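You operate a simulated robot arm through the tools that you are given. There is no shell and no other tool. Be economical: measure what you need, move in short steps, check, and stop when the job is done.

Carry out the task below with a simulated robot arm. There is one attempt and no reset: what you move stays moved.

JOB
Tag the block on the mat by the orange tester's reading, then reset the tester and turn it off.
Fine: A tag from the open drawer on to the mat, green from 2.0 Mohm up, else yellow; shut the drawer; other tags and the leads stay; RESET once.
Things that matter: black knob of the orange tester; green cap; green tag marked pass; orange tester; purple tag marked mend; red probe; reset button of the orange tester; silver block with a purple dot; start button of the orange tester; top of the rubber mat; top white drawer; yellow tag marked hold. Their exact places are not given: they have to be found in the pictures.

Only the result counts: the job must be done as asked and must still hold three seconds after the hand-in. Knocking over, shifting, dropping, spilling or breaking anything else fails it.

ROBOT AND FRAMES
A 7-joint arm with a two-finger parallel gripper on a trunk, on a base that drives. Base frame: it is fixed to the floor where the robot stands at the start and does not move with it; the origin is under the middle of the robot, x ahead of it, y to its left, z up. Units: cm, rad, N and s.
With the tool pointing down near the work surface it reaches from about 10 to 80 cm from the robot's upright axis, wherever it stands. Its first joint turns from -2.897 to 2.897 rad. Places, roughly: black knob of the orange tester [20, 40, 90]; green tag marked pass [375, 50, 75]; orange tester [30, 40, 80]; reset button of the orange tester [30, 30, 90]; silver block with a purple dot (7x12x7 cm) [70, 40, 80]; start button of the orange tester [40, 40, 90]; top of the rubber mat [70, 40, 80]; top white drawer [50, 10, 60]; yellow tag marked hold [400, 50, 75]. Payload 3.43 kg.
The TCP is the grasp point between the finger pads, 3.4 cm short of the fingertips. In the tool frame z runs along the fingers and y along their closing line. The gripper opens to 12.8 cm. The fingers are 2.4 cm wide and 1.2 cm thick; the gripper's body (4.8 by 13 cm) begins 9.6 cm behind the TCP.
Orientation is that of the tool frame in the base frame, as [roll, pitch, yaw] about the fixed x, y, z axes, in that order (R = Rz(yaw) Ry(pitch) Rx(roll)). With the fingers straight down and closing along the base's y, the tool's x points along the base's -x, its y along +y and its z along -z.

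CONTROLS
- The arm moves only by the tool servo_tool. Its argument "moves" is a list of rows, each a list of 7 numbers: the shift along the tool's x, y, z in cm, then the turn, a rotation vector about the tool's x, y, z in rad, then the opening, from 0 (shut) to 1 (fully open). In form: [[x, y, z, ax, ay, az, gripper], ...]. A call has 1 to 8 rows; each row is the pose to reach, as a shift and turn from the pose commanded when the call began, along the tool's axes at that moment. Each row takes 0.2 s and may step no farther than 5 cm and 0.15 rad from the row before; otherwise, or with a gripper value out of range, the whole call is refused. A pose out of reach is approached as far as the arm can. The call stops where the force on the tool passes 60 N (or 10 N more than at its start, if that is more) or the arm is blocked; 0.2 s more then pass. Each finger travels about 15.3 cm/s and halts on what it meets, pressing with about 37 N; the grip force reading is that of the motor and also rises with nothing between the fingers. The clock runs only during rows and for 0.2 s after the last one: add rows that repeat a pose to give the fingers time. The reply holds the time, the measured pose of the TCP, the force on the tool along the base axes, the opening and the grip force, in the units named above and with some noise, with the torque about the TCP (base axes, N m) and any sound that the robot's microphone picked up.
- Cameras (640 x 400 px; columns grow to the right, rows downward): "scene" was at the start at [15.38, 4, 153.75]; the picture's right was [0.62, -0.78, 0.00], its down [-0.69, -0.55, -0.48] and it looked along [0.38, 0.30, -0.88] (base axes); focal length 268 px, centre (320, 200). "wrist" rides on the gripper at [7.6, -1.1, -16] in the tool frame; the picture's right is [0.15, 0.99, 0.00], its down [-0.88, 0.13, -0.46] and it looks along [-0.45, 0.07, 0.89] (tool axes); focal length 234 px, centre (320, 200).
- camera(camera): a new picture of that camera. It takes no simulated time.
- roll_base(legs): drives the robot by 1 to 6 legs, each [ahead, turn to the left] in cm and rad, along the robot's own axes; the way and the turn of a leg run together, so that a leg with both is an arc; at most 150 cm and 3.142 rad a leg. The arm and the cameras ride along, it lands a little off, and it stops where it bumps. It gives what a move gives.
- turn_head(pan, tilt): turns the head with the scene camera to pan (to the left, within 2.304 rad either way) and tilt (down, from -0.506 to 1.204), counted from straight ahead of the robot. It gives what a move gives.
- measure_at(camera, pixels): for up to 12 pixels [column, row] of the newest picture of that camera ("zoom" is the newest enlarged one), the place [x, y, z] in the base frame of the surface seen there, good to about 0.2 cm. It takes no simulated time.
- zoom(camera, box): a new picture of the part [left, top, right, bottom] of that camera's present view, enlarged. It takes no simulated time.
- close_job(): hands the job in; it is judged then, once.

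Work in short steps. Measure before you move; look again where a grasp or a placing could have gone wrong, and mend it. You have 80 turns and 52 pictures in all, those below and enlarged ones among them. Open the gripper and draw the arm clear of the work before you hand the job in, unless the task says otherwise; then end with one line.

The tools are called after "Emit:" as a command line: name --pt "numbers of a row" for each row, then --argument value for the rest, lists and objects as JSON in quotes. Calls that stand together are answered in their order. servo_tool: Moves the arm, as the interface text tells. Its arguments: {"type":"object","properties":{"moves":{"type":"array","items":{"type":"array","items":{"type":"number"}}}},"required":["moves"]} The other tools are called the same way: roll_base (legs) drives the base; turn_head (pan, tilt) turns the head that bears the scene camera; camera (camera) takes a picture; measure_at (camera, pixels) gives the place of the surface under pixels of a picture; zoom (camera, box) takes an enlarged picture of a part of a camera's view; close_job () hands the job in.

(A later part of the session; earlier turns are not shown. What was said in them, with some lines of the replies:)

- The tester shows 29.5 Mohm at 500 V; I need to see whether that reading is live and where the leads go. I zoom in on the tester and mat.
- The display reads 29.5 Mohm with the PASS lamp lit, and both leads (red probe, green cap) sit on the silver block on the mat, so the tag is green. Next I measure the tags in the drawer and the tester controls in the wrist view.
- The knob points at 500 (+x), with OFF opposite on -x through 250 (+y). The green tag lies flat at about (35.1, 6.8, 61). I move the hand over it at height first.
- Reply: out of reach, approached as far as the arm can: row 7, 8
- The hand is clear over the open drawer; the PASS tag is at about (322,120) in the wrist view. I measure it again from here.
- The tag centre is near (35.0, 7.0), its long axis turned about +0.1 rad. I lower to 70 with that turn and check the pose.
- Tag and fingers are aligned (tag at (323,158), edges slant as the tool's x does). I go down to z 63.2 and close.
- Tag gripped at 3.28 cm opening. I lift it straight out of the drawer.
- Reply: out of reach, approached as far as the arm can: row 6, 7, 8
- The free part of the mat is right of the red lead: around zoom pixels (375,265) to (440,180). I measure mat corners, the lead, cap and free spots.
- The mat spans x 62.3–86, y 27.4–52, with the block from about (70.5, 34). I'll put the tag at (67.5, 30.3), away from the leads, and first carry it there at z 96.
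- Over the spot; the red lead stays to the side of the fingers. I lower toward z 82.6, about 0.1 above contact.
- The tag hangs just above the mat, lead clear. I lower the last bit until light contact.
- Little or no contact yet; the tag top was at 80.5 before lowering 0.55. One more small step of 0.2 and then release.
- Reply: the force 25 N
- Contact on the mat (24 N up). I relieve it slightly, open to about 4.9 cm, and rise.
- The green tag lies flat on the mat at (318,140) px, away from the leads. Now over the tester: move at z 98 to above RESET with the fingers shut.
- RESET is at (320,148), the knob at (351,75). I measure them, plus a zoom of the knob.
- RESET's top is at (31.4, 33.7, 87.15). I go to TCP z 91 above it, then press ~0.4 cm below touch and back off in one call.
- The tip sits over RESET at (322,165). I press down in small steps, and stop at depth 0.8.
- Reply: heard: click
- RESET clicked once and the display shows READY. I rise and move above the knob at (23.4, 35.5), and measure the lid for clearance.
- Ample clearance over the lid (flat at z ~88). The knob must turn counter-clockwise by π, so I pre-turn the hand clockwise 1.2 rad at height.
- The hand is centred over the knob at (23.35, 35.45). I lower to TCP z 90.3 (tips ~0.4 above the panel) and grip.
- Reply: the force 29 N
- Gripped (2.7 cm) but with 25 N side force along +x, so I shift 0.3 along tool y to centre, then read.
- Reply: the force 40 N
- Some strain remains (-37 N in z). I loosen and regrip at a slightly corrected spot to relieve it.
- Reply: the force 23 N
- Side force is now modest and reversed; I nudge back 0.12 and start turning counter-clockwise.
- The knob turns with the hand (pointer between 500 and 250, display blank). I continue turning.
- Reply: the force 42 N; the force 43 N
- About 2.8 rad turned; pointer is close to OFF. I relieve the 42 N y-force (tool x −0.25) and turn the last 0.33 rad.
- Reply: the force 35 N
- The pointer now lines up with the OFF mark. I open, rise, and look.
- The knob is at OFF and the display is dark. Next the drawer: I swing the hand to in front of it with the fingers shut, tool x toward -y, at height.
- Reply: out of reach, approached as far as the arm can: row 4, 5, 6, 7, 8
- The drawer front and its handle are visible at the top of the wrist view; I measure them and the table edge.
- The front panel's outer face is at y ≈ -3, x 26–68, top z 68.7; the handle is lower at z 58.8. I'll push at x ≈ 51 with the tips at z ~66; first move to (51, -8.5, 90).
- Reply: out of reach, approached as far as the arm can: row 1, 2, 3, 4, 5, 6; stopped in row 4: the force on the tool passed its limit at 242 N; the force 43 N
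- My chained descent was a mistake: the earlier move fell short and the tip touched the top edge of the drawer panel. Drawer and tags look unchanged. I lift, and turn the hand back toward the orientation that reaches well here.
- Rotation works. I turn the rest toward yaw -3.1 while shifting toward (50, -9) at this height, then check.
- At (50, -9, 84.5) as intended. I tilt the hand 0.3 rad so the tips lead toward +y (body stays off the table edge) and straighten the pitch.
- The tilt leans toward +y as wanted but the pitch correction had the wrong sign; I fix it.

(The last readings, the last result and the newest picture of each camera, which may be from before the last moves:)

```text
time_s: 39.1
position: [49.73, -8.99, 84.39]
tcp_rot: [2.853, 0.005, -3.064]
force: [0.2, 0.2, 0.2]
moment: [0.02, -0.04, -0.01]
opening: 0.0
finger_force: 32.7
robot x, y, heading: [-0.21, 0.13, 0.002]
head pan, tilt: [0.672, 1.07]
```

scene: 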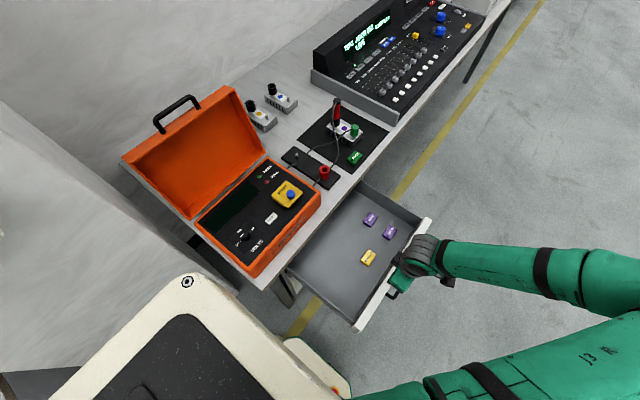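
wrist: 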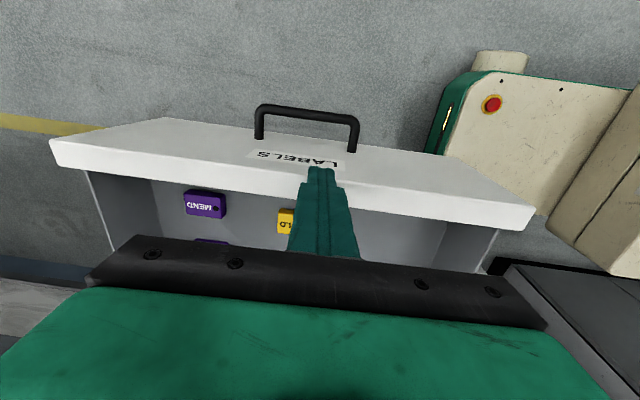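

Good. Now straight down 15.1 cm in base z (tool y −4.35, z +14.5) in front of the panel.

Emit:
servo_tool --pt "0 -1.2 4 0 0 0 0" --pt "0 -2.4 8 0 0 0 0" --pt "0 -3.6 12 0 0 0 0" --pt "0 -4.35 14.5 0 0 0 0" --pt "0 -4.35 14.5 0 0 0 0"

Emit:
camera --camera "scene"

Emit:
camera --camera "wrist"

```text
time_s: 40.3
position: [49.98, -8.79, 69.31]
tcp_rot: [2.852, 0.008, -3.065]
force: [0.0, 0.2, -0.3]
moment: [-0.01, -0.02, 0.0]
opening: 0.0
finger_force: 33.0
robot x, y, heading: [0.27, 0.06, -0.003]
head pan, tilt: [0.672, 1.07]
```

```text
17 pictures are left
```

scene: 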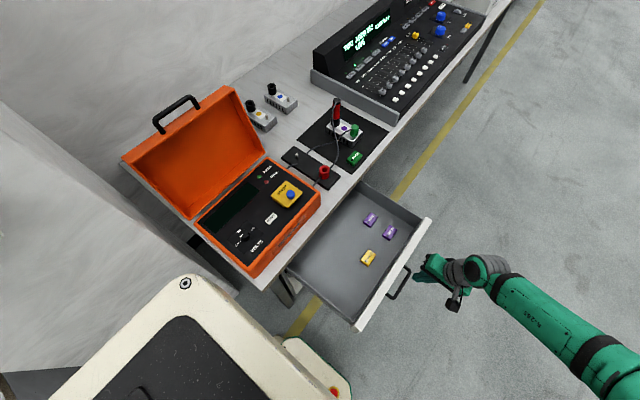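

```text
16 pictures are left
```

wrist: 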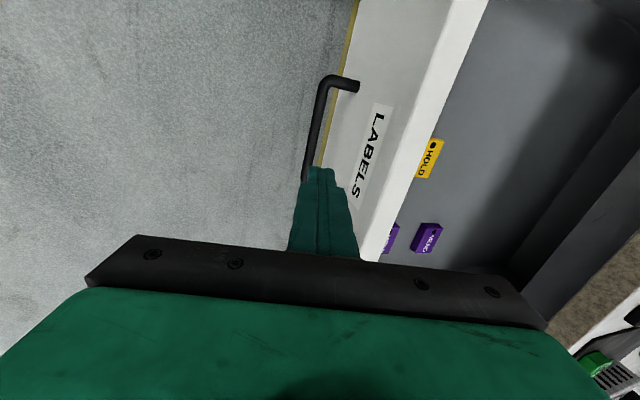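

The fingers stand in front of the white panel, above the handle. I push along +y slowly (1.5 cm per row).

Emit:
servo_tool --pt "-0.11 1.43 0.44 0 0 0 0" --pt "-0.23 2.87 0.87 0 0 0 0" --pt "-0.31 3.8 1.16 0 0 0 0" --pt "-0.38 4.8 1.45 0 0 0 0" --pt "-0.5 6.2 1.9 0 0 0 0" --pt "-0.6 7.7 2.32 0 0 0 0" --pt "-0.73 9.1 2.76 0 0 0 0" --pt "-0.85 10.5 3.2 0 0 0 0"

Emit:
camera --camera "wrist"

```text
time_s: 42.1
position: [50.17, 2.07, 69.26]
tcp_rot: [2.85, 0.006, -3.064]
force: [0.5, -0.7, -0.8]
moment: [0.03, -0.01, 0.01]
opening: 0.0
finger_force: 33.5
robot x, y, heading: [-0.3, 0.05, -0.002]
head pan, tilt: [0.672, 1.07]
```

```text
15 pictures are left
```

wrist: 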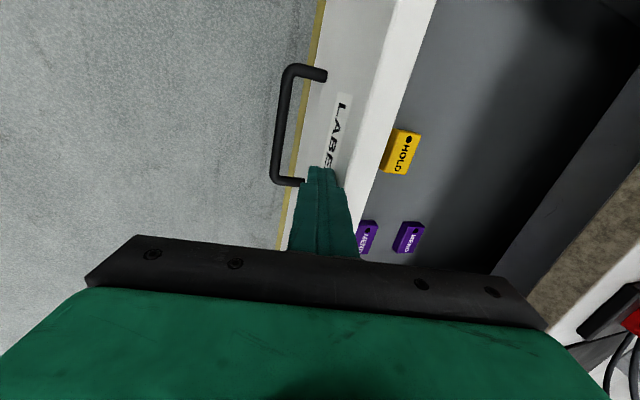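

The drawer slides freely and the tags ride along. I continue another ~11 cm.

Emit:
servo_tool --pt "-0.11 1.43 0.44 0 0 0 0" --pt "-0.23 2.87 0.87 0 0 0 0" --pt "-0.35 4.3 1.3 0 0 0 0" --pt "-0.46 5.7 1.74 0 0 0 0" --pt "-0.58 7.2 2.2 0 0 0 0" --pt "-0.7 8.6 2.6 0 0 0 0" --pt "-0.8 10 3.05 0 0 0 0" --pt "-0.92 11.5 3.5 0 0 0 0"

Emit:
camera --camera "wrist"

Emit:
camera --camera "scene"

```text
time_s: 43.9
position: [49.88, 14.16, 69.08]
tcp_rot: [2.851, 0.005, -3.063]
force: [-0.2, 0.3, 0.5]
moment: [-0.01, 0.0, 0.01]
opening: 0.0
finger_force: 32.7
robot x, y, heading: [-0.34, -0.34, 0.002]
head pan, tilt: [0.672, 1.07]
```

```text
14 pictures are left
```

wrist: 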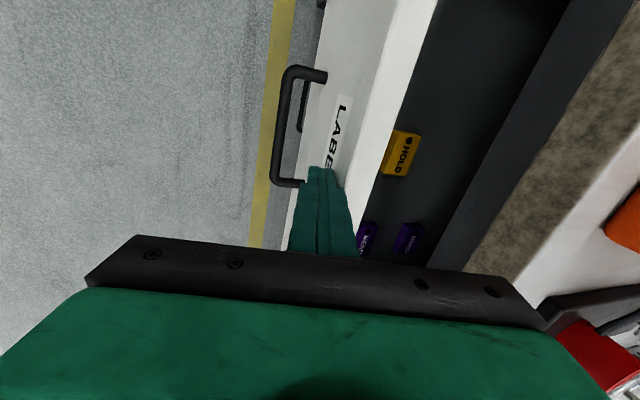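

```text
13 pictures are left
```

scene: 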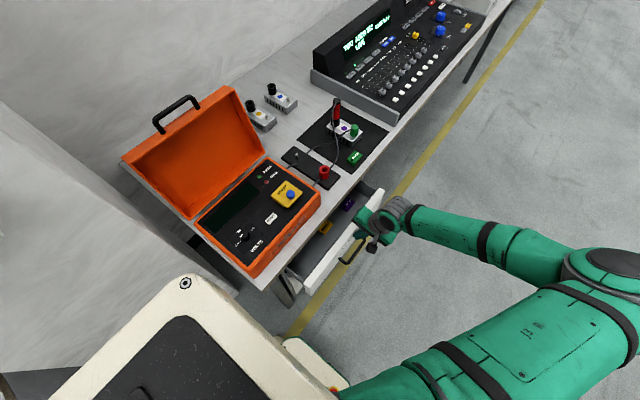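

Still sliding freely (now y 14.2). About 8–9 cm remain; I push on, slower toward the end, relying on the force stop.

Emit:
servo_tool --pt "-0.11 1.43 0.44 0 0 0 0" --pt "-0.23 2.87 0.87 0 0 0 0" --pt "-0.35 4.3 1.3 0 0 0 0" --pt "-0.46 5.7 1.74 0 0 0 0" --pt "-0.52 6.5 2.0 0 0 0 0" --pt "-0.58 7.2 2.2 0 0 0 0" --pt "-0.61 7.6 2.3 0 0 0 0"

Emit:
camera --camera "wrist"

```text
time_s: 45.5
position: [49.89, 22.11, 69.3]
tcp_rot: [2.85, 0.006, -3.062]
force: [0.3, -1.7, -1.4]
moment: [-0.05, 0.0, -0.02]
opening: 0.0
finger_force: 33.3
robot x, y, heading: [-0.35, 0.06, -0.002]
head pan, tilt: [0.672, 1.07]
```

```text
12 pictures are left
```

wrist: 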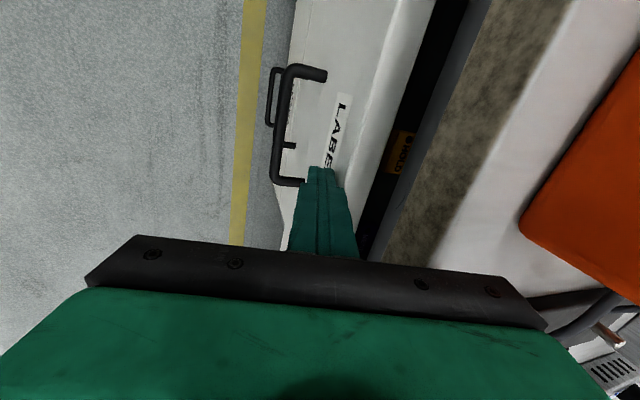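

A gap still shows between panel (400,60) and the carcass. I measure panel, lower front and table edge.

Emit:
measure_at --camera "wrist" --pixels '[[395, 60], [360, 60], [415, 60], [292, 110], [301, 25], [455, 60], [480, 60], [530, 60], [540, 220], [298, 72]]'

```text
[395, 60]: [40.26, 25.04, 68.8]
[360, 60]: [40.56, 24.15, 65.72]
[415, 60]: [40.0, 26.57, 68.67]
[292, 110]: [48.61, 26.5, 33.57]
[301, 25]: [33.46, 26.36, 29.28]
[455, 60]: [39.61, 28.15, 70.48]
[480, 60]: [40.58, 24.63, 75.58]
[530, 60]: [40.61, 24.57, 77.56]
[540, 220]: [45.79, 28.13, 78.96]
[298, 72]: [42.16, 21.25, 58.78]
```

The lower drawer's face is at y 26.5, the top one's at 24.15: about 2.4 cm left, and the tilted hand clears the table edge (24.6). I push the rest slowly.

Emit:
servo_tool --pt "-0.06 0.75 0.23 0 0 0 0" --pt "-0.12 1.5 0.46 0 0 0 0" --pt "-0.16 2.0 0.6 0 0 0 0" --pt "-0.2 2.4 0.73 0 0 0 0" --pt "-0.22 2.7 0.82 0 0 0 0"

Emit:
camera --camera "wrist"

```text
time_s: 46.7
position: [49.93, 24.49, 69.27]
tcp_rot: [2.856, 0.007, -3.067]
force: [-5.4, -23.4, 17.0]
moment: [-0.36, 0.02, -0.1]
opening: 0.02
finger_force: 32.8
robot x, y, heading: [-0.26, 0.03, 0.001]
head pan, tilt: [0.672, 1.07]
```

```text
11 pictures are left
```

wrist: 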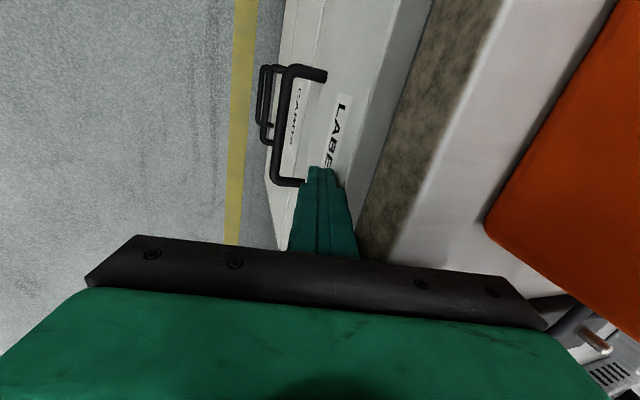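

Resistance of 23 N appears and the gap is gone. I measure the panel against the lower front.

Emit:
measure_at --camera "wrist" --pixels '[[350, 60], [385, 60], [299, 40], [292, 150], [430, 60], [398, 60]]'

```text
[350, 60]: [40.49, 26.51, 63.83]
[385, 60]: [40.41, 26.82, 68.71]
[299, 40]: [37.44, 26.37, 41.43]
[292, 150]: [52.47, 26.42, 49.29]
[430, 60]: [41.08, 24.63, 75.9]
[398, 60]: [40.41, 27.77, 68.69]
```

The top drawer's face is at y 26.5, flush with the lower one: shut. I back straight off along -y.

Emit:
servo_tool --pt "0.1 -1.43 -0.44 0 0 0 0" --pt "0.3 -4.3 -1.3 0 0 0 0" --pt "0.6 -8 -2.4 0 0 0 0" --pt "0.9 -12 -3.6 0 0 0 0.2" --pt "1.2 -16 -4.8 0 0 0 0.5" --pt "1.2 -16 -4.8 0 0 0 0.5"

Emit:
camera --camera "scene"

Emit:
zoom --camera "scene" --box '[180, 80, 400, 290]'

Emit:
camera --camera "wrist"

```text
time_s: 48.1
position: [50.26, 8.14, 69.18]
tcp_rot: [2.85, 0.006, -3.063]
force: [0.4, 0.3, -0.2]
moment: [0.0, 0.03, 0.0]
opening: 6.41
finger_force: 0.0
robot x, y, heading: [-0.2, -0.34, -0.002]
head pan, tilt: [0.672, 1.07]
```

```text
10 pictures are left
```

scene: 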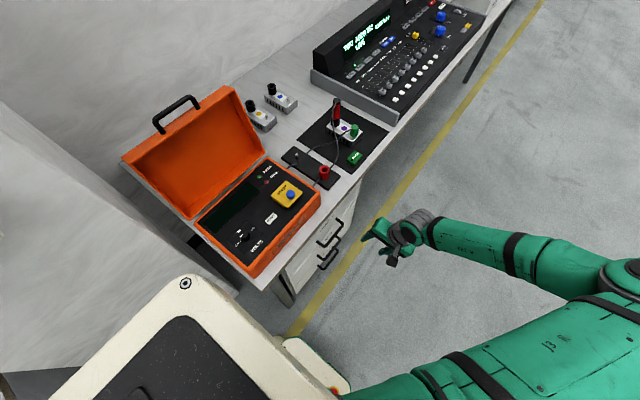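

```text
1.90 times, centred on (290, 185) of scene
```

zoom: 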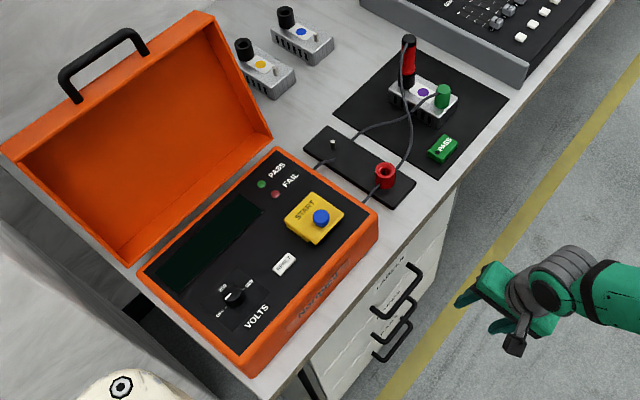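

```text
8 pictures are left
```

wrist: 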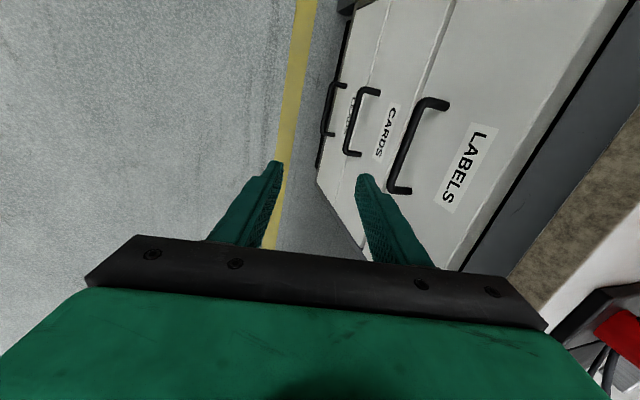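

Everything matches the job: the green tag is on the mat, the leads are in place, RESET was pressed once, the knob is at OFF with a dark display, and the drawer is shut. The gripper is open and clear, so I hand in.

Emit:
close_job

```text
The job is handed in.
```

I've handed the job in. The tester read 29.5 Mohm, so the green PASS tag went on the mat. I then pressed RESET once, turned the tester off and shut the drawer. While lining up to shut the drawer, the gripper hit its top edge (242 N), but the later pictures showed no damage and the other tags looked unmoved.
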